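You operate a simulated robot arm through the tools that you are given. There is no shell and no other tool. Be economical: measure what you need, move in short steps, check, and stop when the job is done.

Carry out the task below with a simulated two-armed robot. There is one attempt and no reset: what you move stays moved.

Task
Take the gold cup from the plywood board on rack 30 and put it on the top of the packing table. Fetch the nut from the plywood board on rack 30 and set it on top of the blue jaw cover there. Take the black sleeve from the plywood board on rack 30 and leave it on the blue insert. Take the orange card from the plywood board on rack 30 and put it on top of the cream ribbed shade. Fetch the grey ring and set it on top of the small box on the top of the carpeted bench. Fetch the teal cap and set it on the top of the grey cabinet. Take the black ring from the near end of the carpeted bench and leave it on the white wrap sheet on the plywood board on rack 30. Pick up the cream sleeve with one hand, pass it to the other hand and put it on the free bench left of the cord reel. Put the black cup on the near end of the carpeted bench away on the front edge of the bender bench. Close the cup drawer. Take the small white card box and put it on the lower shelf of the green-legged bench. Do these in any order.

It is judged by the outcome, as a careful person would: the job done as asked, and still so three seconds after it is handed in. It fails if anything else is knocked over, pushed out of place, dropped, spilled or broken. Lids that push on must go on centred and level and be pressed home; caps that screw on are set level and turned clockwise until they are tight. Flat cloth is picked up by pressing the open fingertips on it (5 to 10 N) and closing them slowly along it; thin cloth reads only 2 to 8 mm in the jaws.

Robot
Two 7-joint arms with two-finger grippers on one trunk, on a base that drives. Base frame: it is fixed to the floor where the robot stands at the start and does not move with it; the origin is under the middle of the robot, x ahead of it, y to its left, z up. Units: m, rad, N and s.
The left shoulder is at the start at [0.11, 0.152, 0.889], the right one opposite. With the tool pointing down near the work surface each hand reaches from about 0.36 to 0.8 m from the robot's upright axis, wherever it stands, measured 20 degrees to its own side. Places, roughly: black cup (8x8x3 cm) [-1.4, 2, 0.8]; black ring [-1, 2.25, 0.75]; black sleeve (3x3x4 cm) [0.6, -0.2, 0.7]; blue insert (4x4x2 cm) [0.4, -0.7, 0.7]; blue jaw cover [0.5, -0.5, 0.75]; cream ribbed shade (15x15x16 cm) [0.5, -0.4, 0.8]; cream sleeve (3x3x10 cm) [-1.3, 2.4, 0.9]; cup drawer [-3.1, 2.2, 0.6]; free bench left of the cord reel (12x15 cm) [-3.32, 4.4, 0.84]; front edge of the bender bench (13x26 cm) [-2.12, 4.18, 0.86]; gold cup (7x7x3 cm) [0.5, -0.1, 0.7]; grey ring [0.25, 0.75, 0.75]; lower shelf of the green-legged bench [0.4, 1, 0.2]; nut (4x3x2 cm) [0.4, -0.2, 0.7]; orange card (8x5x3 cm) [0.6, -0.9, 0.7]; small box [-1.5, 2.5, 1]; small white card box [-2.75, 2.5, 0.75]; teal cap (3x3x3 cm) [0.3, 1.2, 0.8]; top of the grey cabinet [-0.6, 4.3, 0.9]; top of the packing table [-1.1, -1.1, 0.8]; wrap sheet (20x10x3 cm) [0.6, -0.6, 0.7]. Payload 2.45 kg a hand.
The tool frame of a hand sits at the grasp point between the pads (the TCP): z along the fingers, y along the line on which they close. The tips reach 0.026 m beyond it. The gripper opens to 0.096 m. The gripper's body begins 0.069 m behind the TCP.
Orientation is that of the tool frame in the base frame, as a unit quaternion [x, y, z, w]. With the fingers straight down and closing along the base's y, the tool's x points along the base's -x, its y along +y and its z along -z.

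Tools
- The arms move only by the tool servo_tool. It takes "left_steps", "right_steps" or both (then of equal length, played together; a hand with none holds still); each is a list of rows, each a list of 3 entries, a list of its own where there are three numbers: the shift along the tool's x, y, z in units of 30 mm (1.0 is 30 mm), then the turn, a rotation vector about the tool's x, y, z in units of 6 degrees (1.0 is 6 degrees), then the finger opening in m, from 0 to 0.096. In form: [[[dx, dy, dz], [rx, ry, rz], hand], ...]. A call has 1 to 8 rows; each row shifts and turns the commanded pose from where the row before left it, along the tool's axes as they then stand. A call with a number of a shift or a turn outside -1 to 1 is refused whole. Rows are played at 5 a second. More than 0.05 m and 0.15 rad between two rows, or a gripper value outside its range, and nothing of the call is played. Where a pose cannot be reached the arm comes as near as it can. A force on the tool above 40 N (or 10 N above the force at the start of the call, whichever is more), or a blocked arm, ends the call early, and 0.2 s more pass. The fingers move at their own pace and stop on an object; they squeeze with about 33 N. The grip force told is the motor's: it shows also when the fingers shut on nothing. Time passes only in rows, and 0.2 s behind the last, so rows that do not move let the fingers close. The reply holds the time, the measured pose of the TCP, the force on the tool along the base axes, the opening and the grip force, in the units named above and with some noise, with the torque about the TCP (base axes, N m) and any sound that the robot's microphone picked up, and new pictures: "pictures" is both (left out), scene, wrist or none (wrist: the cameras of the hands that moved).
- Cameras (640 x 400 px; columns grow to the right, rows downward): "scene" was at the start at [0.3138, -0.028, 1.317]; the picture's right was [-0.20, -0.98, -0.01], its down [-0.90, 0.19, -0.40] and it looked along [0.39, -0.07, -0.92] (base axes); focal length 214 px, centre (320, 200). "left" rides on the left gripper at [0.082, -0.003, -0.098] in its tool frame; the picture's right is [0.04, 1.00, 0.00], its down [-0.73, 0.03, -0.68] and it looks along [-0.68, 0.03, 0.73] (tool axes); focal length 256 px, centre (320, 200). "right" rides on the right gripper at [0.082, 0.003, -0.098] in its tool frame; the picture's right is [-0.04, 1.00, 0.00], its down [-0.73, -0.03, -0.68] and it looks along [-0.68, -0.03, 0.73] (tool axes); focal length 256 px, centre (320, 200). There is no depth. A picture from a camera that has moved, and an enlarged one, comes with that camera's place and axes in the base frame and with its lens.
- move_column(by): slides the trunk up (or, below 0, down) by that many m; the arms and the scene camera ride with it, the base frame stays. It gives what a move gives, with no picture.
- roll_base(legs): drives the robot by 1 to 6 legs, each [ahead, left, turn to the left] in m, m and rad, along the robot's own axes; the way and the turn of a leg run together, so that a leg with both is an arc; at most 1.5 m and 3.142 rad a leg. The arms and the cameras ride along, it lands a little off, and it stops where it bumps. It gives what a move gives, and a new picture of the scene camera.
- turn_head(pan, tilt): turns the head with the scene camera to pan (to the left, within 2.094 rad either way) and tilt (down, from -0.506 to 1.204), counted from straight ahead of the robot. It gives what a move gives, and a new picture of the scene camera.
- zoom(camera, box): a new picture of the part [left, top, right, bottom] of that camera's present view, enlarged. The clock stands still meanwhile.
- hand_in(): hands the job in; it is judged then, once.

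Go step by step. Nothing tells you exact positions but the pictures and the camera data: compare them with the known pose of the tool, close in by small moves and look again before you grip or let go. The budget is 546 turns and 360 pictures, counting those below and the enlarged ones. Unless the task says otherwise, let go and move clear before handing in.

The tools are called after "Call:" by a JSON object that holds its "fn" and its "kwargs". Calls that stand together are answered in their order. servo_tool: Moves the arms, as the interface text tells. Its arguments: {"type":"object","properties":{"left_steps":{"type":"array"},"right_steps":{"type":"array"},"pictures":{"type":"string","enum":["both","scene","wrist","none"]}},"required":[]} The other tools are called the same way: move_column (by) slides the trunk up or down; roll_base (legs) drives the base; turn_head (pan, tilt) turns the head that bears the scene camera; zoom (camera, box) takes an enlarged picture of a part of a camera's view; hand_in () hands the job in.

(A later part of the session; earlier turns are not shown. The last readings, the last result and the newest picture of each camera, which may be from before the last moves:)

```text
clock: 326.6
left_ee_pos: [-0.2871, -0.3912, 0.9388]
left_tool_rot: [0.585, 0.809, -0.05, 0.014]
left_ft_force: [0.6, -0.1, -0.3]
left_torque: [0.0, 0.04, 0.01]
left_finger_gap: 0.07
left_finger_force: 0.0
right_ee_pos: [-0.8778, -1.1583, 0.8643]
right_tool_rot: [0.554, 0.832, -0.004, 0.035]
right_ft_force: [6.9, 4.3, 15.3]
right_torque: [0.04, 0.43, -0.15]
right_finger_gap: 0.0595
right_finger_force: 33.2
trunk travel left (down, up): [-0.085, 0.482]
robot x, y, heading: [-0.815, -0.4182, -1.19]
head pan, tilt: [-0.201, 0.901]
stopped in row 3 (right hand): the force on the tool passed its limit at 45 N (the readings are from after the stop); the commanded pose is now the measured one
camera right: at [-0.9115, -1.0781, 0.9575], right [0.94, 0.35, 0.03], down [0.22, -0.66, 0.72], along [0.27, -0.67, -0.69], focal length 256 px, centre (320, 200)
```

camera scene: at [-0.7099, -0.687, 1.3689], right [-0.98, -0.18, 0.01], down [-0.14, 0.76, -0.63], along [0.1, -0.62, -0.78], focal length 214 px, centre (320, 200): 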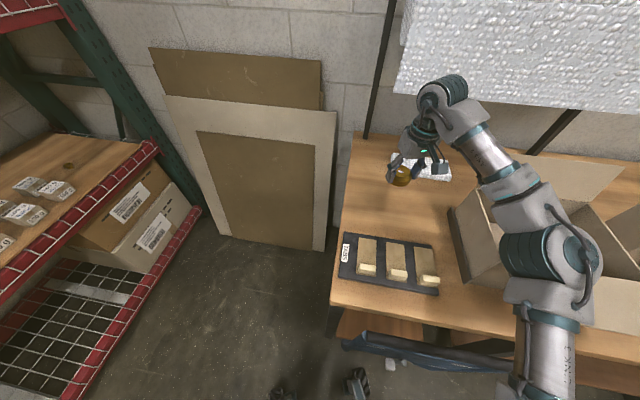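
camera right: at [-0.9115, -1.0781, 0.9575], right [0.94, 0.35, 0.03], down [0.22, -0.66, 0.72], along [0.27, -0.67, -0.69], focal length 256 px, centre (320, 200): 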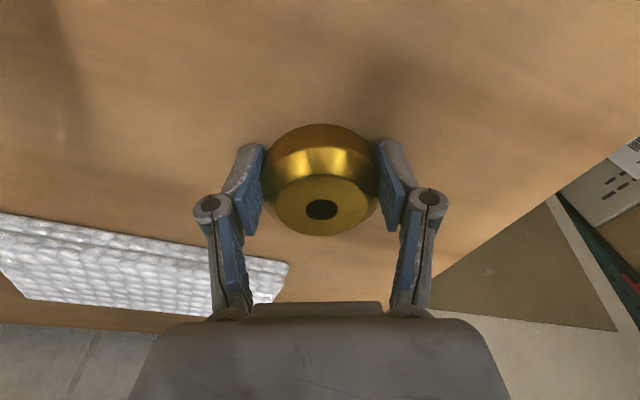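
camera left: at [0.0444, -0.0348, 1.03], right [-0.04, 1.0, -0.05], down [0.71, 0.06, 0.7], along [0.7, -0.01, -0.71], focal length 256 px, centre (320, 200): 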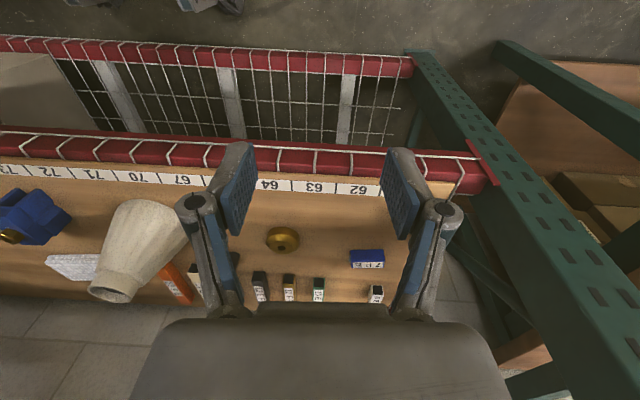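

Contact at cup bottom z≈0.83, so that's the table height. I'll relieve the pressure and check the cup is level.

Call:
{"fn": "servo_tool", "kwargs": {"right_steps": [[[0, 0, -0.15], [0, 0, 0], 0.03], [[0, 0, 0], [0, 0, 0], 0.03], [[0, 0, 0], [0, 0, 0], 0.03], [[0, 0, 0], [0, 0, 0], 0.03]], "pictures": "wrist"}}

Call:
{"fn": "zoom", "kwargs": {"camera": "scene", "box": [360, 120, 480, 210]}}

```text
clock: 327.6
left_ee_pos: [-0.2855, -0.3918, 0.9391]
left_tool_rot: [0.584, 0.81, -0.051, 0.013]
left_ft_force: [0.2, 0.3, 0.4]
left_torque: [-0.01, 0.02, 0.04]
left_finger_gap: 0.07
left_finger_force: 0.1
right_ee_pos: [-0.878, -1.1608, 0.8654]
right_tool_rot: [0.556, 0.831, -0.005, 0.031]
right_ft_force: [-0.3, -0.3, -0.7]
right_torque: [0.02, 0.03, 0.0]
right_finger_gap: 0.0592
right_finger_force: 33.1
trunk travel left (down, up): [-0.085, 0.482]
robot x, y, heading: [-0.8174, -0.4198, -1.19]
head pan, tilt: [-0.201, 0.901]
camera right: at [-0.9115, -1.0802, 0.9586], right [0.94, 0.35, 0.03], down [0.22, -0.66, 0.72], along [0.27, -0.67, -0.69], focal length 256 px, centre (320, 200)
```

right: 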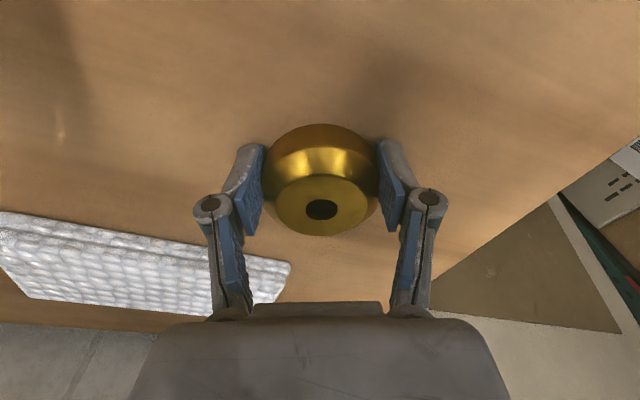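

```text
4.44 times, centred on (420, 165) of scene
camera zoom: at [-0.7156, -0.7109, 1.3613], right [-0.98, -0.18, 0.0], down [-0.14, 0.77, -0.62], along [0.11, -0.61, -0.79], focal length 953 px, centre (-124, 356)
```

zoom: 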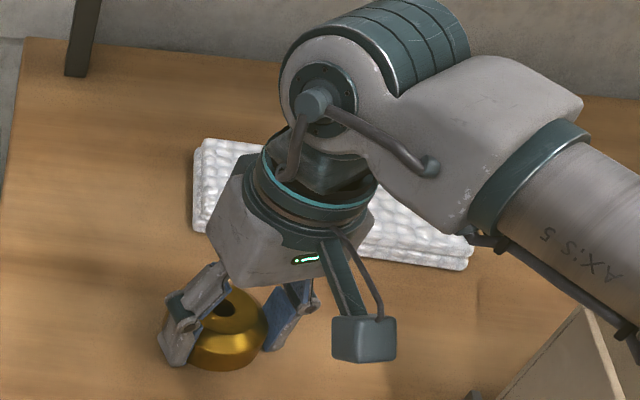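

Call:
{"fn": "servo_tool", "kwargs": {"right_steps": [[[0, 0, -0.1], [0, 0.6, 0], 0.03], [[0, 0, 0.1], [0, 0, 0], 0.03], [[0, 0, 0.1], [0, 0, 0], 0.03], [[0, 0, 0], [0, 0, 0], 0.03]], "pictures": "none"}}

Call:
{"fn": "servo_tool", "kwargs": {"right_steps": [[[0, 0, 0.07], [0, 0, 0], 0.03], [[0, 0, 0], [0, 0, 0], 0.03], [[0, 0, 0], [0, 0, 0], 0.03]], "pictures": "none"}}

```text
clock: 328.6
left_ee_pos: [-0.2869, -0.3914, 0.9393]
left_tool_rot: [0.583, 0.811, -0.051, 0.014]
left_ft_force: [-0.2, 0.4, -0.5]
left_torque: [0.0, 0.02, 0.0]
left_finger_gap: 0.0702
left_finger_force: 0.0
right_ee_pos: [-0.8773, -1.1611, 0.8651]
right_tool_rot: [0.556, 0.831, 0.011, 0.008]
right_ft_force: [-2.0, -6.1, 14.7]
right_torque: [-0.79, -0.28, -0.18]
right_finger_gap: 0.0595
right_finger_force: 33.1
trunk travel left (down, up): [-0.085, 0.482]
robot x, y, heading: [-0.8154, -0.4202, -1.195]
head pan, tilt: [-0.201, 0.901]
```

```text
clock: 329.4
left_ee_pos: [-0.2867, -0.3908, 0.9398]
left_tool_rot: [0.583, 0.811, -0.051, 0.014]
left_ft_force: [-1.4, 0.4, 0.1]
left_torque: [0.01, 0.02, 0.01]
left_finger_gap: 0.0696
left_finger_force: 0.1
right_ee_pos: [-0.8787, -1.1597, 0.8637]
right_tool_rot: [0.555, 0.832, 0.011, 0.008]
right_ft_force: [-2.6, -10.4, 25.1]
right_torque: [-0.95, 0.54, 0.04]
right_finger_gap: 0.0595
right_finger_force: 33.2
trunk travel left (down, up): [-0.085, 0.482]
robot x, y, heading: [-0.8165, -0.4196, -1.189]
head pan, tilt: [-0.201, 0.901]
```

Seated on the table. Releasing and lifting clear.

Call:
{"fn": "servo_tool", "kwargs": {"right_steps": [[[0, 0, -0.1], [0, 0, 0], 0.03], [[0, 0, 0], [0, 0, 0], 0.065], [[0, 0, 0], [0, 0, 0], 0.08], [[0, 0, 0], [0, 0, 0], 0.096], [[0, 0, -0.7], [0, 0, 0], 0.096], [[0, 0, -1], [0, 0, 0], 0.096], [[0, 0, -1], [0, 0, 0], 0.096]], "pictures": "wrist"}}

```text
clock: 331.0
left_ee_pos: [-0.2881, -0.385, 0.9429]
left_tool_rot: [0.583, 0.811, -0.054, 0.018]
left_ft_force: [0.2, -1.1, 0.9]
left_torque: [0.06, 0.0, 0.0]
left_finger_gap: 0.0702
left_finger_force: 0.2
right_ee_pos: [-0.883, -1.1549, 0.957]
right_tool_rot: [0.556, 0.831, 0.007, 0.012]
right_ft_force: [-1.8, 0.5, 6.2]
right_torque: [-0.16, -0.1, 0.0]
right_finger_gap: 0.0959
right_finger_force: 0.1
trunk travel left (down, up): [-0.085, 0.482]
robot x, y, heading: [-0.8168, -0.419, -1.189]
head pan, tilt: [-0.201, 0.901]
camera right: at [-0.9144, -1.0786, 1.0551], right [0.94, 0.34, 0.03], down [0.23, -0.69, 0.69], along [0.25, -0.64, -0.73], focal length 256 px, centre (320, 200)
```

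right: 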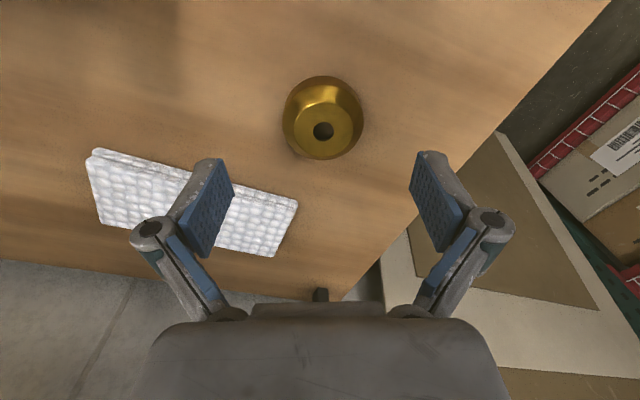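

The gold cup stands on the packing table. Next I'll go to the green-legged bench for the grey ring and the teal cap.

Call:
{"fn": "roll_base", "kwargs": {"legs": [[-0.25, 0, 0], [0, 0, 1.19], [0.3, 0.6, 0], [0, 0.62, 0]]}}

Call:
{"fn": "turn_head", "kwargs": {"pan": 0, "tilt": 0.8}}

```text
clock: 342.2
left_ee_pos: [-0.4595, 1.5272, 0.9435]
left_tool_rot: [0.023, 0.998, -0.03, 0.039]
left_ft_force: [0.1, 0.5, -0.2]
left_torque: [0.04, 0.01, 0.01]
left_finger_gap: 0.0702
left_finger_force: 0.0
right_ee_pos: [0.0489, 0.6956, 0.9424]
right_tool_rot: [-0.012, 1.0, 0.019, -0.002]
right_ft_force: [-0.5, 0.0, -0.3]
right_torque: [0.03, 0.02, -0.02]
right_finger_gap: 0.0962
right_finger_force: 0.1
trunk travel left (down, up): [-0.085, 0.482]
robot x, y, heading: [-0.6251, 1.0386, 0.016]
head pan, tilt: [-0.201, 0.901]
camera scene: at [-0.3162, 1.0117, 1.3612], right [-0.19, -0.98, -0.01], down [-0.77, 0.15, -0.62], along [0.61, -0.11, -0.79], focal length 214 px, centre (320, 200)
```

scene: 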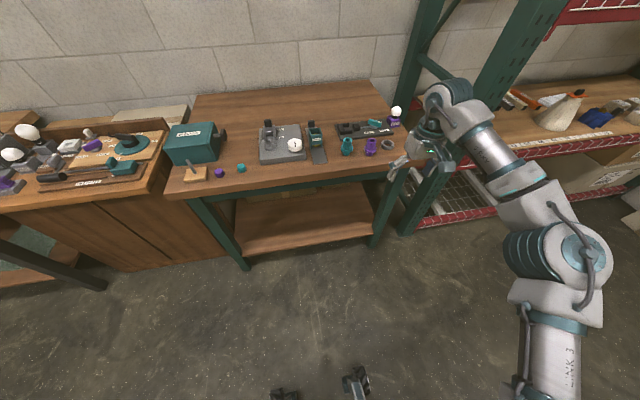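

```text
clock: 342.9
left_ee_pos: [-0.4595, 1.5292, 0.9406]
left_tool_rot: [0.029, 0.998, -0.034, 0.04]
left_ft_force: [0.1, -0.5, 0.0]
left_torque: [0.0, 0.01, -0.02]
left_finger_gap: 0.0703
left_finger_force: 0.1
right_ee_pos: [0.0452, 0.7004, 0.9466]
right_tool_rot: [-0.012, 1.0, 0.018, -0.001]
right_ft_force: [0.5, -0.7, 0.0]
right_torque: [0.05, 0.0, -0.01]
right_finger_gap: 0.0959
right_finger_force: 0.0
trunk travel left (down, up): [-0.085, 0.482]
robot x, y, heading: [-0.6223, 1.0302, 0.017]
head pan, tilt: [0.0, 0.799]
camera scene: at [-0.3103, 1.0342, 1.3694], right [0.01, -1.0, 0.0], down [-0.72, -0.01, -0.69], along [0.69, 0.01, -0.72], focal length 214 px, centre (320, 200)
```

scene: 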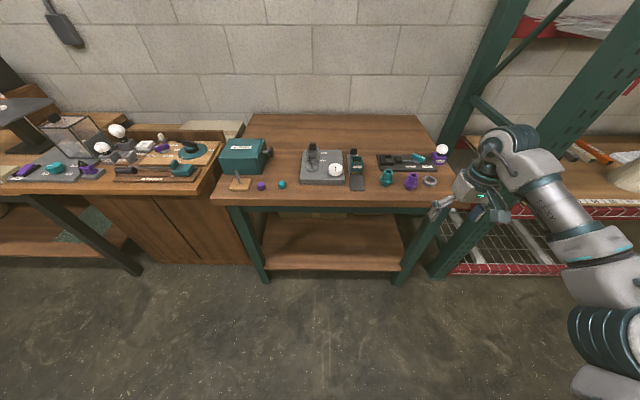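

Call:
{"fn": "zoom", "kwargs": {"camera": "scene", "box": [220, 130, 460, 280]}}

```text
2.67 times, centred on (340, 205) of scene
camera zoom: at [-0.3103, 1.0342, 1.3694], right [0.01, -1.0, 0.0], down [-0.72, -0.01, -0.69], along [0.69, 0.01, -0.72], focal length 572 px, centre (267, 187)
```

zoom: 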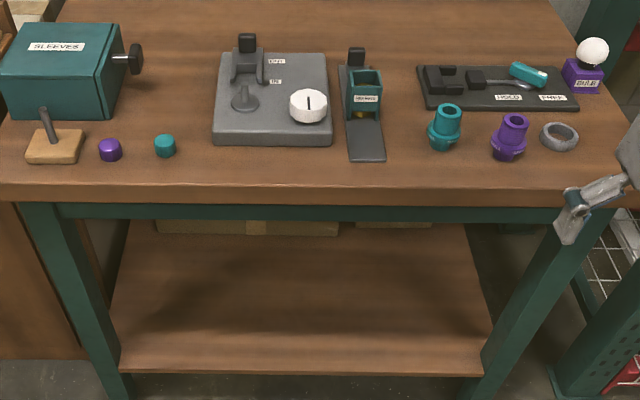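

The teal cap is at about [0.35, 1.20] and the grey ring at [0.39, 0.58]. One base position serves both hands.

Call:
{"fn": "roll_base", "kwargs": {"legs": [[0.335, -0.13, -0.016]]}}

Call:
{"fn": "servo_tool", "kwargs": {"right_steps": [[[0, 0, 0.7], [0, 0, 0], 0.07], [[0, 0, 0.7], [0, 0, 0], 0.07], [[0, 0, 0.7], [0, 0, 0], 0.07], [[0, 0, 0], [0, 0, 0], 0.07], [[0, 0, 0], [0, 0, 0], 0.07], [[0, 0, 0], [0, 0, 0], 0.07], [[0, 0, 0], [0, 0, 0], 0.07], [[0, 0, 0], [0, 0, 0], 0.07]], "left_steps": [[[-1, -0.7, 0], [0, 0, 0], 0.06], [[-1, -0.7, 0], [0, 0, 0], 0.06], [[-1, -0.7, 0], [0, 0, 0], 0.06], [[-1, -0.7, 0], [0, 0, 0], 0.06], [[-1, -0.7, 0], [0, 0, 0], 0.06], [[-1, -0.7, 0], [0, 0, 0], 0.06], [[-1, -0.7, 0], [0, 0, 0], 0.06], [[-1, -0.7, 0], [0, 0, 0], 0.06]], "pictures": "wrist"}}

```text
clock: 345.2
left_ee_pos: [-0.1181, 1.4068, 0.9383]
left_tool_rot: [0.033, 0.998, -0.037, 0.041]
left_ft_force: [0.6, 0.0, 0.4]
left_torque: [0.01, 0.02, 0.0]
left_finger_gap: 0.0699
left_finger_force: 0.0
right_ee_pos: [0.376, 0.572, 0.9482]
right_tool_rot: [-0.006, 1.0, 0.015, -0.001]
right_ft_force: [0.2, 0.1, 0.0]
right_torque: [0.01, 0.02, 0.01]
right_finger_gap: 0.0961
right_finger_force: 0.1
trunk travel left (down, up): [-0.085, 0.482]
robot x, y, heading: [-0.2861, 0.9081, -0.001]
head pan, tilt: [0.0, 0.799]
camera scene: at [0.025, 0.9106, 1.3693], right [0.0, -1.0, 0.0], down [-0.72, 0.0, -0.69], along [0.69, 0.0, -0.72], focal length 214 px, centre (320, 200)
```

scene: 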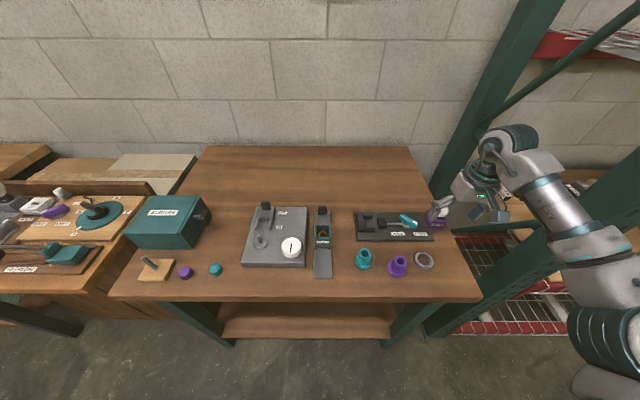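

```text
clock: 347.0
left_ee_pos: [0.1202, 1.3479, 0.97]
left_tool_rot: [0.037, 0.998, -0.038, 0.043]
left_ft_force: [0.1, -0.3, 0.4]
left_torque: [0.0, 0.02, -0.02]
left_finger_gap: 0.0603
left_finger_force: 0.1
left hand out of reach, approached as far as the arm can: row 2, 3, 4, 5, 6, 7, 8
right_ee_pos: [0.3751, 0.5693, 0.8841]
right_tool_rot: [-0.006, 1.0, 0.017, 0.001]
right_ft_force: [-0.6, -0.4, 0.1]
right_torque: [-0.02, -0.02, 0.03]
right_finger_gap: 0.0703
right_finger_force: 0.1
trunk travel left (down, up): [-0.085, 0.482]
robot x, y, heading: [-0.2871, 0.906, -0.001]
head pan, tilt: [0.0, 0.799]
camera right: at [0.292, 0.5692, 0.9835], right [0.03, 1.0, 0.03], down [0.73, -0.04, 0.68], along [0.68, 0.01, -0.73], focal length 256 px, centre (320, 200)
camera left: at [0.0311, 1.3582, 1.0608], right [0.04, 1.0, -0.07], down [0.68, 0.03, 0.74], along [0.74, -0.08, -0.67], focal length 256 px, centre (320, 200)
```

right: 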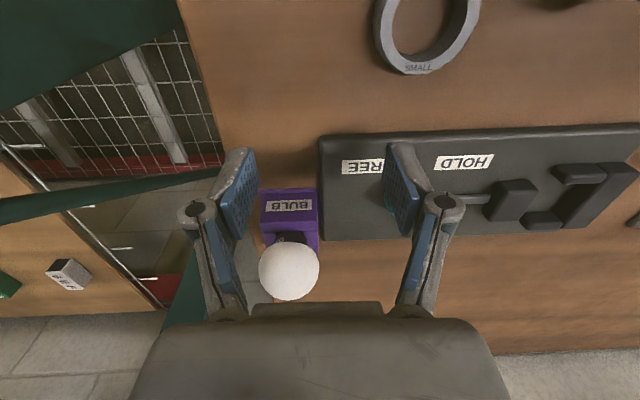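
left: 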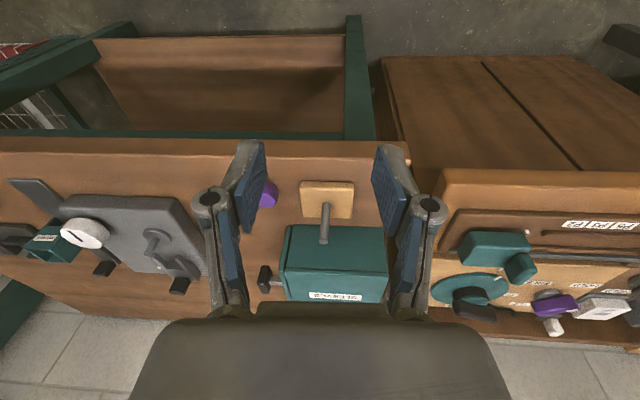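

The bench top is higher than listed (about 0.82) and the bulb stands between the right fingers, so I'll rise first, then move over the ring. The left hand comes in with a turn.

Call:
{"fn": "servo_tool", "kwargs": {"right_steps": [[[0, 0, -1], [0, 0, 0], 0.07], [[0, 0, -1], [0, 0, 0], 0.07], [[0, 0, -1], [0, 0, 0], 0.07], [[0.7, 0, -0.3], [0, 0, 0], 0.07], [[0.7, 0.6, 0], [0, 0, 0], 0.07], [[0.6, 0.6, 0], [0, 0, 0], 0.07], [[0, 0.7, 0.5], [0, 0, 0], 0.07], [[0, 0, 0.5], [0, 0, 0], 0.07]], "left_steps": [[[-0.7, -0.65, 0], [0, 0, 1], 0.06], [[-0.77, -0.57, 0], [0, 0, 1], 0.06], [[-0.82, -0.49, 0], [0, 0, 1], 0.06], [[-0.87, -0.4, 0], [0, 0, 1], 0.06], [[-0.9, -0.31, 0], [0, 0, 1], 0.06], [[-0.93, -0.21, 0], [0, 0, 1], 0.06], [[-0.95, -0.11, 0], [0, 0, 1], 0.06], [[-0.95, 0, 0], [0, 0, 1], 0.06]], "pictures": "wrist"}}

```text
clock: 348.8
left_ee_pos: [0.2756, 1.182, 0.9961]
left_tool_rot: [0.437, 0.898, -0.015, 0.052]
left_ft_force: [0.1, -0.1, -0.8]
left_torque: [0.01, 0.0, 0.0]
left_finger_gap: 0.0599
left_finger_force: 0.1
right_ee_pos: [0.307, 0.6233, 0.953]
right_tool_rot: [-0.006, 1.0, 0.018, 0.001]
right_ft_force: [0.4, -0.3, -0.2]
right_torque: [0.0, 0.03, 0.02]
right_finger_gap: 0.0699
right_finger_force: 0.0
right hand out of reach, approached as far as the arm can: row 3
trunk travel left (down, up): [-0.085, 0.482]
robot x, y, heading: [-0.2886, 0.9091, 0.003]
head pan, tilt: [0.0, 0.799]
camera right: at [0.2262, 0.6219, 1.0521], right [0.03, 1.0, 0.03], down [0.73, -0.04, 0.68], along [0.68, 0.01, -0.73], focal length 256 px, centre (320, 200)
camera left: at [0.2153, 1.2498, 1.0845], right [0.76, 0.65, 0.02], down [0.42, -0.51, 0.75], along [0.5, -0.57, -0.66], focal length 256 px, centre (320, 200)
```

right: 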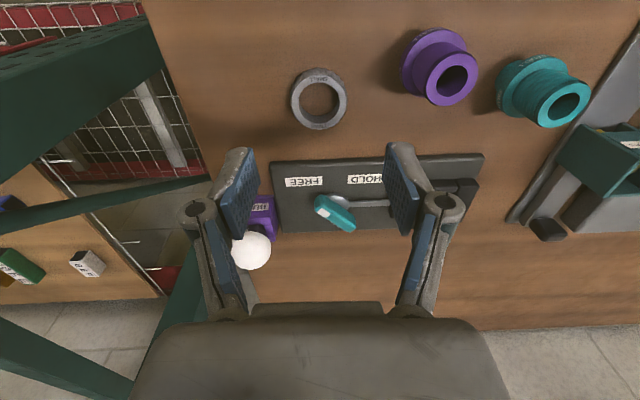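
left: 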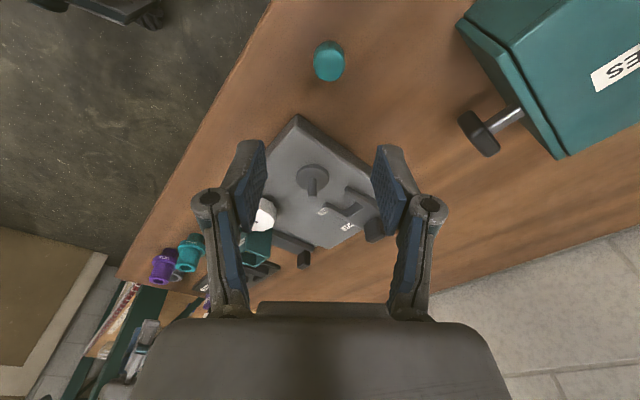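

Call:
{"fn": "servo_tool", "kwargs": {"right_steps": [[[-0.17, 0.1, 0.6], [0, 0, 0], 0.07], [[0, 0, 0.7], [0, 0, 0], 0.07], [[0, 0, 0.7], [0, 0, 0], 0.07], [[0, 0, 0.6], [0, 0, 0], 0.07], [[0, 0, 0.4], [0, 0, 0], 0.07], [[0, 0, 0], [0, 0, 0], 0.07]], "left_steps": [[[0, 0.25, 0.6], [0, 1, 0], 0.06], [[0, 0, 0.9], [0, 0, 0], 0.06], [[0, 0, 0.9], [0, 0, 0], 0.06], [[0, 0, 0.9], [0, 0, 0], 0.06], [[0, 0, 0.9], [0, 0, 0], 0.06], [[0, 0, 0], [0, 0, 0], 0.06]], "pictures": "wrist"}}

```text
clock: 350.2
left_ee_pos: [0.2854, 1.1858, 0.871]
left_tool_rot: [0.436, 0.9, 0.01, 0.006]
left_ft_force: [-0.4, 0.5, -1.1]
left_torque: [-0.01, 0.01, -0.02]
left_finger_gap: 0.0598
left_finger_force: 0.2
right_ee_pos: [0.313, 0.6289, 0.8649]
right_tool_rot: [-0.005, 1.0, 0.017, 0.001]
right_ft_force: [-0.5, 0.9, 0.3]
right_torque: [-0.01, 0.01, -0.02]
right_finger_gap: 0.0697
right_finger_force: 0.0
trunk travel left (down, up): [-0.085, 0.482]
robot x, y, heading: [-0.286, 0.9037, 0.002]
head pan, tilt: [0.0, 0.799]
camera right: at [0.2303, 0.6278, 0.9632], right [0.03, 1.0, 0.03], down [0.73, -0.04, 0.68], along [0.68, 0.01, -0.73], focal length 256 px, centre (320, 200)
camera left: at [0.23, 1.2472, 0.9689], right [0.76, 0.65, 0.02], down [0.46, -0.57, 0.68], along [0.45, -0.51, -0.73], focal length 256 px, centre (320, 200)
```

right: 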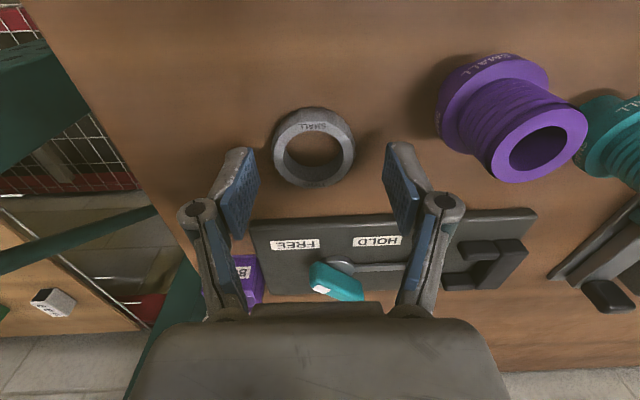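
left: 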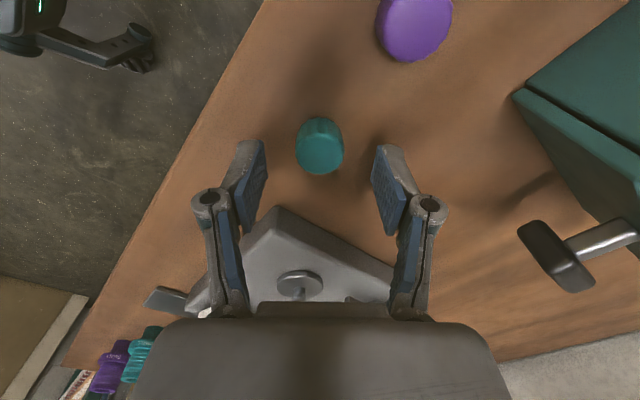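

Call:
{"fn": "servo_tool", "kwargs": {"right_steps": [[[0.06, -0.13, 0.4], [0, 0, 0], 0.07], [[0, 0, 0.1], [0, 0, 0], 0.06], [[0, 0, 0], [0, 0, 0], 0.045], [[0, 0, 0], [0, 0, 0], 0.03], [[0, 0, 0], [0, 0, 0], 0.02], [[0, 0, 0], [0, 0, 0], 0.02]], "left_steps": [[[0.33, 0, 0.5], [0, 0, 0], 0.06], [[0, 0, 0.2], [0, 0, 0], 0.05], [[0, 0, 0], [0, 0, 0], 0.035], [[0, 0, 0], [0, 0, 0], 0.02], [[0, 0, 0], [0, 0, 0], 0.01], [[0, 0, 0], [0, 0, 0], 0.01]], "pictures": "wrist"}}

```text
clock: 351.6
left_ee_pos: [0.2782, 1.1943, 0.8497]
left_tool_rot: [0.438, 0.899, 0.008, 0.006]
left_ft_force: [0.7, -0.1, -0.5]
left_torque: [0.0, 0.02, 0.02]
left_finger_gap: 0.0273
left_finger_force: 33.1
right_ee_pos: [0.3119, 0.6261, 0.8494]
right_tool_rot: [-0.006, 1.0, 0.017, 0.001]
right_ft_force: [-0.5, -0.1, 0.1]
right_torque: [-0.01, -0.02, -0.01]
right_finger_gap: 0.049
right_finger_force: 33.1
trunk travel left (down, up): [-0.085, 0.482]
robot x, y, heading: [-0.2872, 0.9069, -0.002]
head pan, tilt: [0.0, 0.799]
camera right: at [0.2291, 0.6246, 0.9479], right [0.03, 1.0, 0.03], down [0.73, -0.04, 0.68], along [0.68, 0.01, -0.73], focal length 256 px, centre (320, 200)
camera left: at [0.2242, 1.2554, 0.9476], right [0.76, 0.65, 0.02], down [0.46, -0.57, 0.68], along [0.45, -0.51, -0.73], focal length 256 px, centre (320, 200)
```

right: 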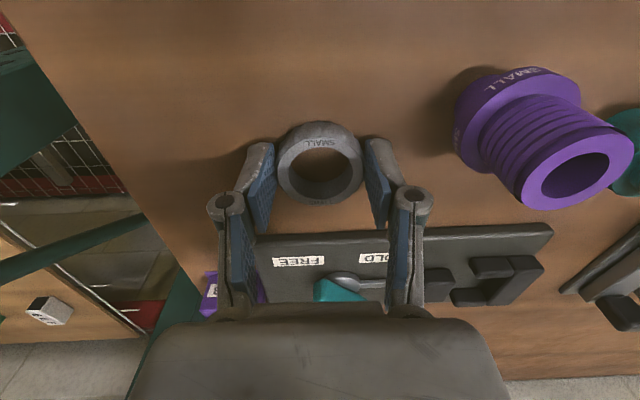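
left: 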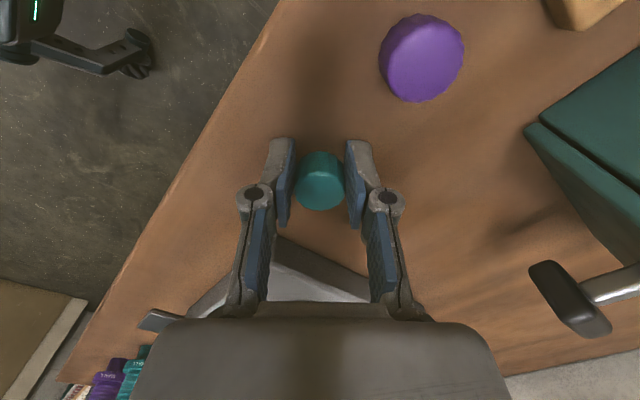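

Both are gripped. I'll lift, back out, turn around in the open area and drive to the near end of the carpeted bench.

Call:
{"fn": "servo_tool", "kwargs": {"right_steps": [[[0, 0, -1], [0, 0, 0], 0.02], [[0, 0, -1], [0, 0, 0], 0.02], [[0, 0, -1], [0, 0, 0], 0.02], [[0.5, 0, -0.6], [0, 0, 0], 0.02]], "left_steps": [[[0, 0, -1], [0, 0, 0], 0.01], [[0, 0, -1], [0, 0, 0], 0.01], [[0, 0, -1], [0, 0, 0], 0.01], [[0, 0, -1], [0, 0, 0], 0.01]], "pictures": "none"}}

Call:
{"fn": "roll_base", "kwargs": {"legs": [[-0.36, 0, 0], [0, -0.1, 0], [0, 0, 3.1416], [-0.2, -1.35, 0]]}}

Call:
{"fn": "turn_head", "kwargs": {"pan": 0, "tilt": 0.75}}

```text
clock: 352.6
left_ee_pos: [0.2745, 1.1937, 0.9709]
left_tool_rot: [0.438, 0.899, 0.009, 0.006]
left_ft_force: [-0.4, -0.3, 0.2]
left_torque: [0.0, -0.03, -0.01]
left_finger_gap: 0.0278
left_finger_force: 33.4
right_ee_pos: [0.2953, 0.6202, 0.9595]
right_tool_rot: [-0.007, 1.0, 0.016, 0.002]
right_ft_force: [-0.4, -0.4, 0.2]
right_torque: [0.02, -0.03, -0.01]
right_finger_gap: 0.0491
right_finger_force: 32.7
trunk travel left (down, up): [-0.085, 0.482]
robot x, y, heading: [-0.2898, 0.9077, 0.002]
head pan, tilt: [0.0, 0.799]
```

```text
refused: 3.1416 is not a number from -3.14159 to 3.14159
```

```text
clock: 353.2
left_ee_pos: [0.2766, 1.1937, 0.9681]
left_tool_rot: [0.437, 0.899, 0.009, 0.006]
left_ft_force: [-0.2, -0.1, -0.1]
left_torque: [0.0, 0.01, 0.01]
left_finger_gap: 0.0274
left_finger_force: 33.4
right_ee_pos: [0.2965, 0.6204, 0.9564]
right_tool_rot: [-0.007, 1.0, 0.017, 0.002]
right_ft_force: [-0.8, 0.7, -0.1]
right_torque: [0.06, -0.01, 0.01]
right_finger_gap: 0.0491
right_finger_force: 33.4
trunk travel left (down, up): [-0.085, 0.482]
robot x, y, heading: [-0.287, 0.9053, 0.002]
head pan, tilt: [0.0, 0.75]
camera scene: at [0.0295, 0.9051, 1.3727], right [0.0, -1.0, 0.0], down [-0.69, 0.0, -0.73], along [0.73, 0.0, -0.69], focal length 214 px, centre (320, 200)
```

scene: 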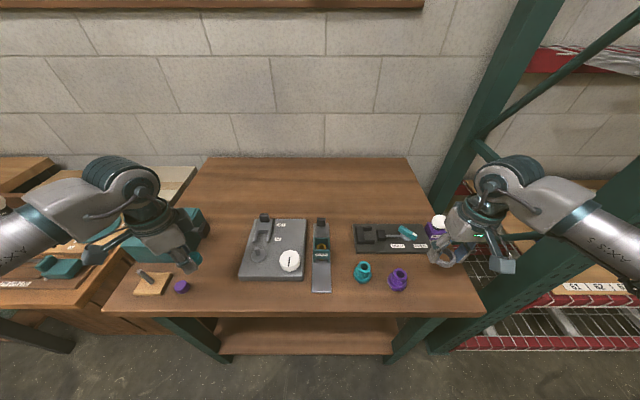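

Call:
{"fn": "roll_base", "kwargs": {"legs": [[-0.36, 0, 0], [0, -0.1, 0], [0, 0, 3.13], [-0.2, -1.3, 0]]}}

```text
clock: 369.9
left_ee_pos: [-1.0398, 1.8078, 0.9699]
left_tool_rot: [0.905, -0.425, -0.005, 0.011]
left_ft_force: [0.8, 0.5, 0.4]
left_torque: [-0.01, -0.02, 0.0]
left_finger_gap: 0.0274
left_finger_force: 33.2
right_ee_pos: [-1.078, 2.38, 0.9554]
right_tool_rot: [1.0, 0.019, -0.001, 0.02]
right_ft_force: [-0.2, 0.2, -0.2]
right_torque: [-0.02, -0.03, 0.01]
right_finger_gap: 0.0488
right_finger_force: 33.0
trunk travel left (down, up): [-0.085, 0.482]
robot x, y, heading: [-0.4836, 2.1074, -3.114]
head pan, tilt: [0.0, 0.75]
camera scene: at [-0.8019, 2.1031, 1.3727], right [-0.03, 1.0, -0.01], down [0.69, 0.01, -0.73], along [-0.73, -0.02, -0.69], focal length 214 px, centre (320, 200)
```

scene: 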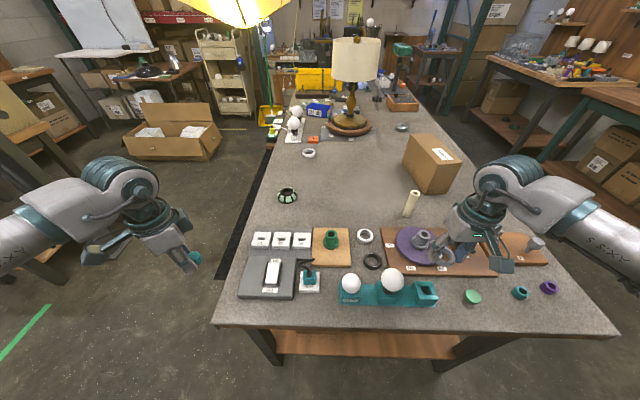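

Call:
{"fn": "zoom", "kwargs": {"camera": "scene", "box": [230, 130, 490, 320]}}

```text
2.11 times, centred on (360, 225) of scene
camera zoom: at [-0.8019, 2.1031, 1.3727], right [-0.03, 1.0, -0.01], down [0.69, 0.01, -0.73], along [-0.73, -0.02, -0.69], focal length 452 px, centre (236, 147)
```

zoom: 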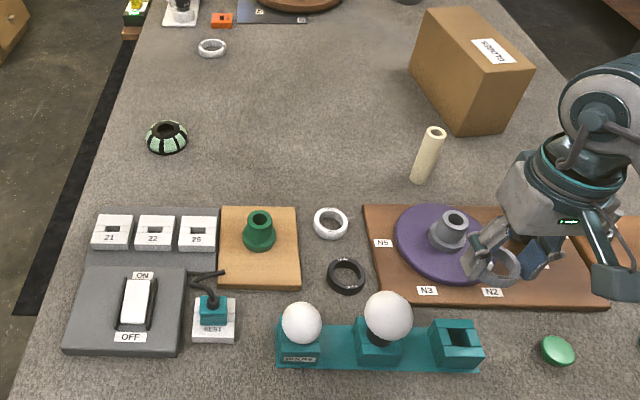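

I can see everything on the near end. I'll do the cabinet first: drive north, then look toward it.

Call:
{"fn": "roll_base", "kwargs": {"legs": [[-0.05, -1.1, 0]]}}

Call:
{"fn": "turn_head", "kwargs": {"pan": -1.5, "tilt": 0.45}}

```text
clock: 375.5
left_ee_pos: [-1.0151, 2.899, 0.9717]
left_tool_rot: [0.905, -0.425, -0.008, 0.01]
left_ft_force: [-0.2, 0.5, -0.1]
left_torque: [-0.01, -0.03, 0.02]
left_finger_gap: 0.0267
left_finger_force: 33.0
right_ee_pos: [-1.0516, 3.4729, 0.9598]
right_tool_rot: [1.0, 0.018, -0.004, 0.016]
right_ft_force: [-0.5, -0.3, -0.4]
right_torque: [-0.04, 0.03, 0.01]
right_finger_gap: 0.0491
right_finger_force: 33.4
trunk travel left (down, up): [-0.085, 0.482]
robot x, y, heading: [-0.464, 3.2005, -3.115]
head pan, tilt: [0.0, 0.75]
camera scene: at [-0.7819, 3.1938, 1.3728], right [-0.03, 1.0, 0.0], down [0.69, 0.02, -0.73], along [-0.73, -0.02, -0.69], focal length 214 px, centre (320, 200)
```

scene: 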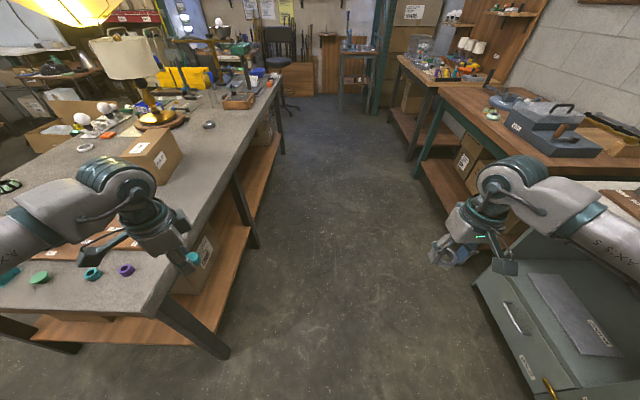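

```text
clock: 377.1
left_ee_pos: [-1.0109, 2.9003, 0.9755]
left_tool_rot: [0.905, -0.425, -0.009, 0.01]
left_ft_force: [0.5, -0.4, -0.2]
left_torque: [-0.01, 0.04, -0.02]
left_finger_gap: 0.0265
left_finger_force: 33.0
right_ee_pos: [-1.0474, 3.4725, 0.9643]
right_tool_rot: [1.0, 0.021, -0.005, 0.016]
right_ft_force: [0.1, -0.3, 0.5]
right_torque: [-0.04, 0.01, 0.06]
right_finger_gap: 0.0488
right_finger_force: 32.8
trunk travel left (down, up): [-0.085, 0.482]
robot x, y, heading: [-0.4618, 3.1997, -3.116]
head pan, tilt: [-1.499, 0.45]
camera scene: at [-0.7082, 3.2864, 1.3997], right [1.0, 0.1, 0.01], down [0.05, -0.43, -0.9], along [-0.09, 0.9, -0.44], focal length 214 px, centre (320, 200)
```

scene: 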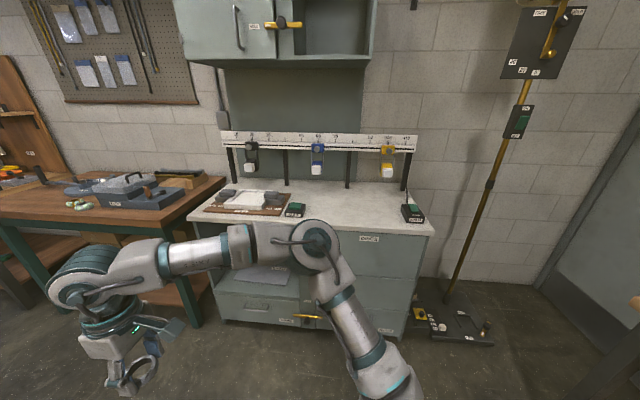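

The cabinet top is free around [-0.65, 4.2]. I'll turn to face it and approach with the teal cap in the left hand.

Call:
{"fn": "roll_base", "kwargs": {"legs": [[-0.09, 0, 0], [0, 0, -1.595], [0.28, 0, 0]]}}

Call:
{"fn": "turn_head", "kwargs": {"pan": 0.2, "tilt": 0.8}}

```text
clock: 383.6
left_ee_pos: [-0.6722, 4.0399, 0.9743]
left_tool_rot: [-0.331, 0.943, 0.014, 0.0]
left_ft_force: [-0.1, -0.3, -1.0]
left_torque: [-0.02, 0.0, -0.02]
left_finger_gap: 0.0268
left_finger_force: 32.9
right_ee_pos: [-0.0998, 4.0666, 0.9638]
right_tool_rot: [0.716, -0.698, -0.016, 0.006]
right_ft_force: [0.6, 0.6, -1.2]
right_torque: [0.0, 0.0, 0.01]
right_finger_gap: 0.0489
right_finger_force: 33.3
trunk travel left (down, up): [-0.085, 0.482]
robot x, y, heading: [-0.3792, 3.4847, 1.585]
head pan, tilt: [-1.499, 0.45]
camera scene: at [-0.2894, 3.7291, 1.3998], right [0.08, -1.0, 0.01], down [-0.43, -0.04, -0.9], along [0.9, 0.07, -0.44], focal length 214 px, centre (320, 200)
```

scene: 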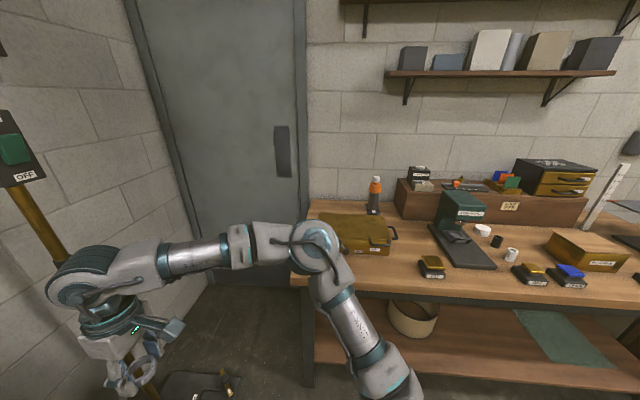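

```text
clock: 385.4
left_ee_pos: [-0.6716, 4.0356, 0.9786]
left_tool_rot: [-0.332, 0.943, 0.017, 0.0]
left_ft_force: [-0.1, -0.1, -1.3]
left_torque: [0.01, 0.01, 0.04]
left_finger_gap: 0.0266
left_finger_force: 32.9
right_ee_pos: [-0.0986, 4.0623, 0.9661]
right_tool_rot: [0.715, -0.699, -0.018, 0.005]
right_ft_force: [0.8, 0.3, 0.4]
right_torque: [0.0, 0.01, 0.01]
right_finger_gap: 0.0487
right_finger_force: 32.9
trunk travel left (down, up): [-0.085, 0.482]
robot x, y, heading: [-0.3773, 3.4852, 1.582]
head pan, tilt: [0.201, 0.799]
camera scene: at [-0.3979, 3.7999, 1.3689], right [0.98, 0.21, 0.0], down [0.15, -0.71, -0.69], along [-0.15, 0.68, -0.72], focal length 214 px, centre (320, 200)
```

scene: 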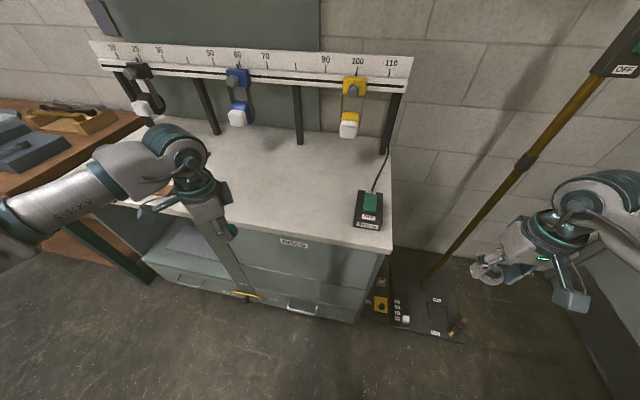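

Call:
{"fn": "roll_base", "kwargs": {"legs": [[0.14, 0, 0]]}}

Call:
{"fn": "servo_tool", "kwargs": {"left_steps": [[[0, 0, 0.5], [0, 0, 0], 0.01], [[0, 0, 0.5], [0, 0, 0], 0.01], [[0, 0, 0], [0, 0, 0], 0.01], [[0, 0, 0], [0, 0, 0], 0.01]], "pictures": "wrist"}}

```text
clock: 386.7
left_ee_pos: [-0.6728, 4.1749, 0.9778]
left_tool_rot: [-0.332, 0.943, 0.017, 0.001]
left_ft_force: [0.4, 0.2, -1.0]
left_torque: [0.01, 0.03, -0.03]
left_finger_gap: 0.0266
left_finger_force: 33.1
right_ee_pos: [-0.1002, 4.2006, 0.9669]
right_tool_rot: [0.715, -0.699, -0.017, 0.005]
right_ft_force: [-1.1, 0.1, -0.3]
right_torque: [-0.04, 0.03, 0.0]
right_finger_gap: 0.0488
right_finger_force: 33.5
trunk travel left (down, up): [-0.085, 0.482]
robot x, y, heading: [-0.3777, 3.6271, 1.582]
head pan, tilt: [0.201, 0.799]
camera scene: at [-0.3995, 3.9392, 1.369], right [0.98, 0.21, 0.0], down [0.15, -0.71, -0.69], along [-0.15, 0.68, -0.72], focal length 214 px, centre (320, 200)
```

scene: 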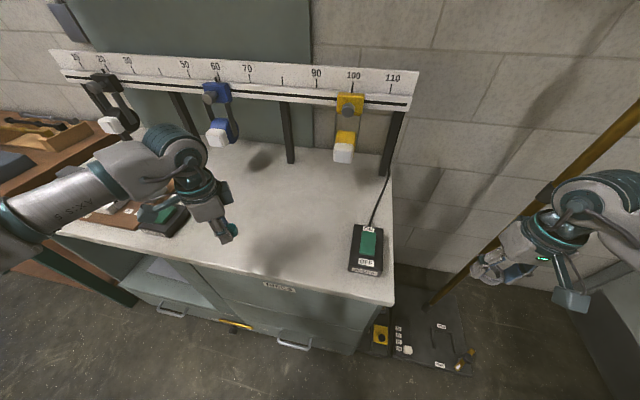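

```text
clock: 387.7
left_ee_pos: [-0.6733, 4.1717, 0.9497]
left_tool_rot: [-0.331, 0.943, 0.019, 0.001]
left_ft_force: [-0.5, 0.3, -0.2]
left_torque: [-0.01, -0.01, 0.0]
left_finger_gap: 0.0269
left_finger_force: 32.9
right_ee_pos: [-0.099, 4.1966, 0.9692]
right_tool_rot: [0.715, -0.699, -0.019, 0.004]
right_ft_force: [0.5, 0.4, 0.3]
right_torque: [-0.01, 0.03, 0.02]
right_finger_gap: 0.0489
right_finger_force: 32.9
trunk travel left (down, up): [-0.085, 0.482]
robot x, y, heading: [-0.3786, 3.6299, 1.583]
head pan, tilt: [0.201, 0.799]
camera left: at [-0.734, 4.1145, 1.0476], right [-0.66, 0.75, 0.03], down [0.56, 0.46, 0.69], along [0.51, 0.47, -0.72], focal length 256 px, centre (320, 200)
```

left: 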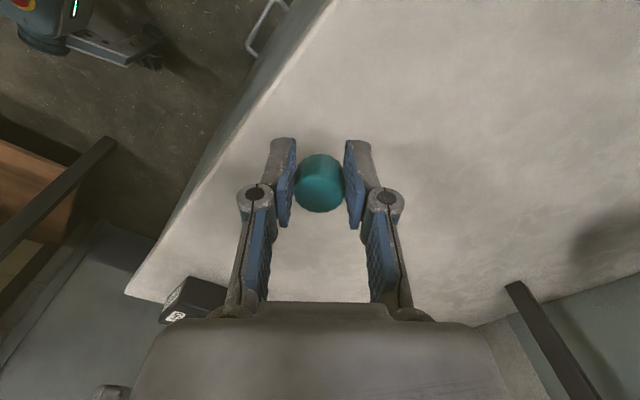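

Call:
{"fn": "servo_tool", "kwargs": {"left_steps": [[[-0.52, 0.65, 0], [0, 0, 0], 0.01], [[-0.52, 0.65, 0], [0, 0, 0], 0.01], [[0, 0, 0.3], [0, 0, 0], 0.01], [[0, 0, 0.15], [0, 0, 0], 0.01], [[0, 0, 0], [0, 0, 0], 0.01]], "pictures": "none"}}

Call:
{"fn": "servo_tool", "kwargs": {"left_steps": [[[0, 0, 0.12], [0, 0, 0], 0.01], [[0, 0, 0], [0, 0, 0], 0.01]], "pictures": "none"}}

```text
clock: 388.9
left_ee_pos: [-0.6735, 4.2207, 0.9394]
left_tool_rot: [-0.331, 0.944, 0.019, 0.002]
left_ft_force: [0.3, 0.2, -1.0]
left_torque: [0.04, 0.02, -0.01]
left_finger_gap: 0.0268
left_finger_force: 32.7
right_ee_pos: [-0.099, 4.1959, 0.9704]
right_tool_rot: [0.715, -0.699, -0.019, 0.003]
right_ft_force: [-0.9, 0.2, -0.5]
right_torque: [0.0, 0.02, -0.01]
right_finger_gap: 0.0489
right_finger_force: 32.8
trunk travel left (down, up): [-0.085, 0.482]
robot x, y, heading: [-0.3791, 3.6269, 1.585]
head pan, tilt: [0.201, 0.799]
```

```text
clock: 389.5
left_ee_pos: [-0.674, 4.2223, 0.9354]
left_tool_rot: [-0.33, 0.944, 0.018, 0.002]
left_ft_force: [-0.4, -0.1, 0.2]
left_torque: [-0.02, 0.01, -0.01]
left_finger_gap: 0.0269
left_finger_force: 33.2
right_ee_pos: [-0.1, 4.1962, 0.9703]
right_tool_rot: [0.715, -0.698, -0.02, 0.003]
right_ft_force: [0.3, 0.8, -1.1]
right_torque: [0.0, 0.0, 0.02]
right_finger_gap: 0.049
right_finger_force: 33.2
trunk travel left (down, up): [-0.085, 0.482]
robot x, y, heading: [-0.3766, 3.629, 1.579]
head pan, tilt: [0.201, 0.799]
```

Call:
{"fn": "servo_tool", "kwargs": {"left_steps": [[[0, 0, 0.12], [0, 0, 0], 0.01], [[0, 0, 0.12], [0, 0, 0], 0.01], [[0, 0, 0], [0, 0, 0], 0.01]], "pictures": "none"}}

Call:
{"fn": "servo_tool", "kwargs": {"left_steps": [[[0, 0, 0.12], [0, 0, 0], 0.01], [[0, 0, 0], [0, 0, 0], 0.01]], "pictures": "wrist"}}

```text
clock: 390.3
left_ee_pos: [-0.674, 4.2226, 0.9287]
left_tool_rot: [-0.331, 0.943, 0.019, 0.002]
left_ft_force: [-0.3, 0.3, -0.6]
left_torque: [-0.03, 0.03, 0.01]
left_finger_gap: 0.0269
left_finger_force: 32.3
right_ee_pos: [-0.0991, 4.1968, 0.9708]
right_tool_rot: [0.715, -0.699, -0.019, 0.004]
right_ft_force: [0.5, 0.1, 1.2]
right_torque: [0.0, 0.01, 0.01]
right_finger_gap: 0.049
right_finger_force: 33.2
trunk travel left (down, up): [-0.085, 0.482]
robot x, y, heading: [-0.3799, 3.6259, 1.583]
head pan, tilt: [0.201, 0.799]
```

```text
clock: 390.9
left_ee_pos: [-0.6736, 4.2222, 0.9247]
left_tool_rot: [-0.331, 0.943, 0.02, 0.001]
left_ft_force: [0.4, 0.0, -0.9]
left_torque: [0.0, -0.02, 0.0]
left_finger_gap: 0.0266
left_finger_force: 33.0
right_ee_pos: [-0.0997, 4.1964, 0.9689]
right_tool_rot: [0.715, -0.699, -0.019, 0.005]
right_ft_force: [0.3, -1.0, 0.4]
right_torque: [-0.02, 0.0, 0.0]
right_finger_gap: 0.0489
right_finger_force: 33.1
trunk travel left (down, up): [-0.085, 0.482]
robot x, y, heading: [-0.3802, 3.6246, 1.581]
head pan, tilt: [0.201, 0.799]
camera left: at [-0.7339, 4.165, 1.0218], right [-0.66, 0.75, 0.03], down [0.56, 0.46, 0.69], along [0.51, 0.47, -0.72], focal length 256 px, centre (320, 200)
```

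left: 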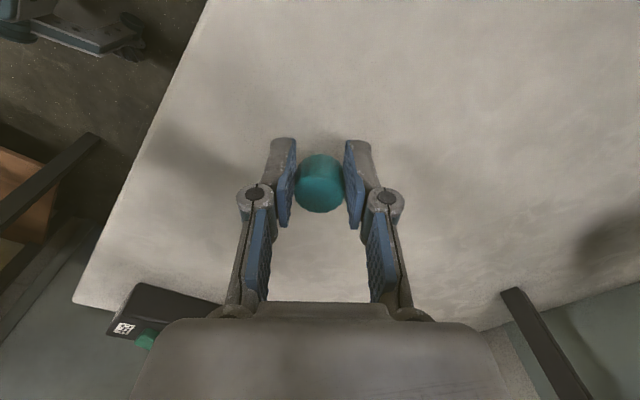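

Call:
{"fn": "servo_tool", "kwargs": {"left_steps": [[[0, 0, 0.1], [0, 0, 0], 0.01], [[0, 0, 0.1], [0, 0, 0], 0.01], [[0, 0, 0], [0, 0, 0], 0.01]], "pictures": "none"}}

Call:
{"fn": "servo_tool", "kwargs": {"left_steps": [[[0, 0, 0.1], [0, 0, 0], 0.01], [[0, 0, 0], [0, 0, 0], 0.01]], "pictures": "none"}}

Call:
{"fn": "servo_tool", "kwargs": {"left_steps": [[[0, 0, 0.1], [0, 0, 0], 0.01], [[0, 0, 0], [0, 0, 0], 0.01]], "pictures": "none"}}

```text
clock: 391.7
left_ee_pos: [-0.6729, 4.2223, 0.9192]
left_tool_rot: [-0.331, 0.943, 0.019, 0.002]
left_ft_force: [-0.3, 0.0, -0.7]
left_torque: [-0.04, 0.03, -0.02]
left_finger_gap: 0.0269
left_finger_force: 33.4
right_ee_pos: [-0.0989, 4.1971, 0.9702]
right_tool_rot: [0.715, -0.698, -0.018, 0.004]
right_ft_force: [0.5, 0.1, -0.3]
right_torque: [-0.01, -0.04, -0.01]
right_finger_gap: 0.0488
right_finger_force: 32.8
trunk travel left (down, up): [-0.085, 0.482]
robot x, y, heading: [-0.3773, 3.6277, 1.584]
head pan, tilt: [0.201, 0.799]
```

```text
clock: 392.3
left_ee_pos: [-0.674, 4.2209, 0.9176]
left_tool_rot: [-0.33, 0.944, 0.019, 0.001]
left_ft_force: [-0.7, 0.2, -0.2]
left_torque: [0.0, -0.01, 0.01]
left_finger_gap: 0.0269
left_finger_force: 32.6
right_ee_pos: [-0.0996, 4.1971, 0.9697]
right_tool_rot: [0.715, -0.699, -0.018, 0.004]
right_ft_force: [-0.3, 0.4, 0.3]
right_torque: [0.03, -0.01, -0.02]
right_finger_gap: 0.0489
right_finger_force: 33.3
trunk travel left (down, up): [-0.085, 0.482]
robot x, y, heading: [-0.38, 3.6277, 1.582]
head pan, tilt: [0.201, 0.799]
```

```text
clock: 392.9
left_ee_pos: [-0.6741, 4.2221, 0.9121]
left_tool_rot: [-0.331, 0.944, 0.019, 0.002]
left_ft_force: [0.7, -0.2, -0.3]
left_torque: [0.0, 0.0, 0.01]
left_finger_gap: 0.0268
left_finger_force: 33.1
right_ee_pos: [-0.1008, 4.1967, 0.9694]
right_tool_rot: [0.715, -0.699, -0.019, 0.004]
right_ft_force: [1.2, 0.2, -0.4]
right_torque: [0.02, 0.03, 0.01]
right_finger_gap: 0.0488
right_finger_force: 33.0
trunk travel left (down, up): [-0.085, 0.482]
robot x, y, heading: [-0.3789, 3.625, 1.583]
head pan, tilt: [0.201, 0.799]
```

Call:
{"fn": "servo_tool", "kwargs": {"left_steps": [[[0, 0, 0.1], [0, 0, 0], 0.01], [[0, 0, 0.1], [0, 0, 0], 0.01], [[0, 0, 0.1], [0, 0, 0], 0.01], [[0, 0, 0.1], [0, 0, 0], 0.01], [[0, 0, 0.1], [0, 0, 0], 0.01]], "pictures": "wrist"}}

```text
clock: 394.1
left_ee_pos: [-0.6741, 4.2235, 0.8971]
left_tool_rot: [-0.331, 0.944, 0.019, 0.001]
left_ft_force: [0.5, 0.6, 0.8]
left_torque: [0.02, 0.03, 0.01]
left_finger_gap: 0.0268
left_finger_force: 33.1
right_ee_pos: [-0.0987, 4.1967, 0.9703]
right_tool_rot: [0.715, -0.699, -0.019, 0.004]
right_ft_force: [0.1, 0.3, 0.3]
right_torque: [0.0, -0.01, 0.03]
right_finger_gap: 0.0486
right_finger_force: 32.7
trunk travel left (down, up): [-0.085, 0.482]
robot x, y, heading: [-0.3797, 3.6284, 1.581]
head pan, tilt: [0.201, 0.799]
camera left: at [-0.7342, 4.1659, 0.9946], right [-0.66, 0.75, 0.03], down [0.56, 0.46, 0.69], along [0.51, 0.47, -0.72], focal length 256 px, centre (320, 200)
```

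left: 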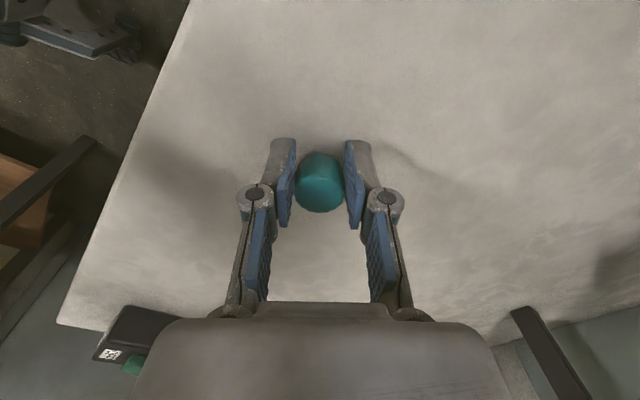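

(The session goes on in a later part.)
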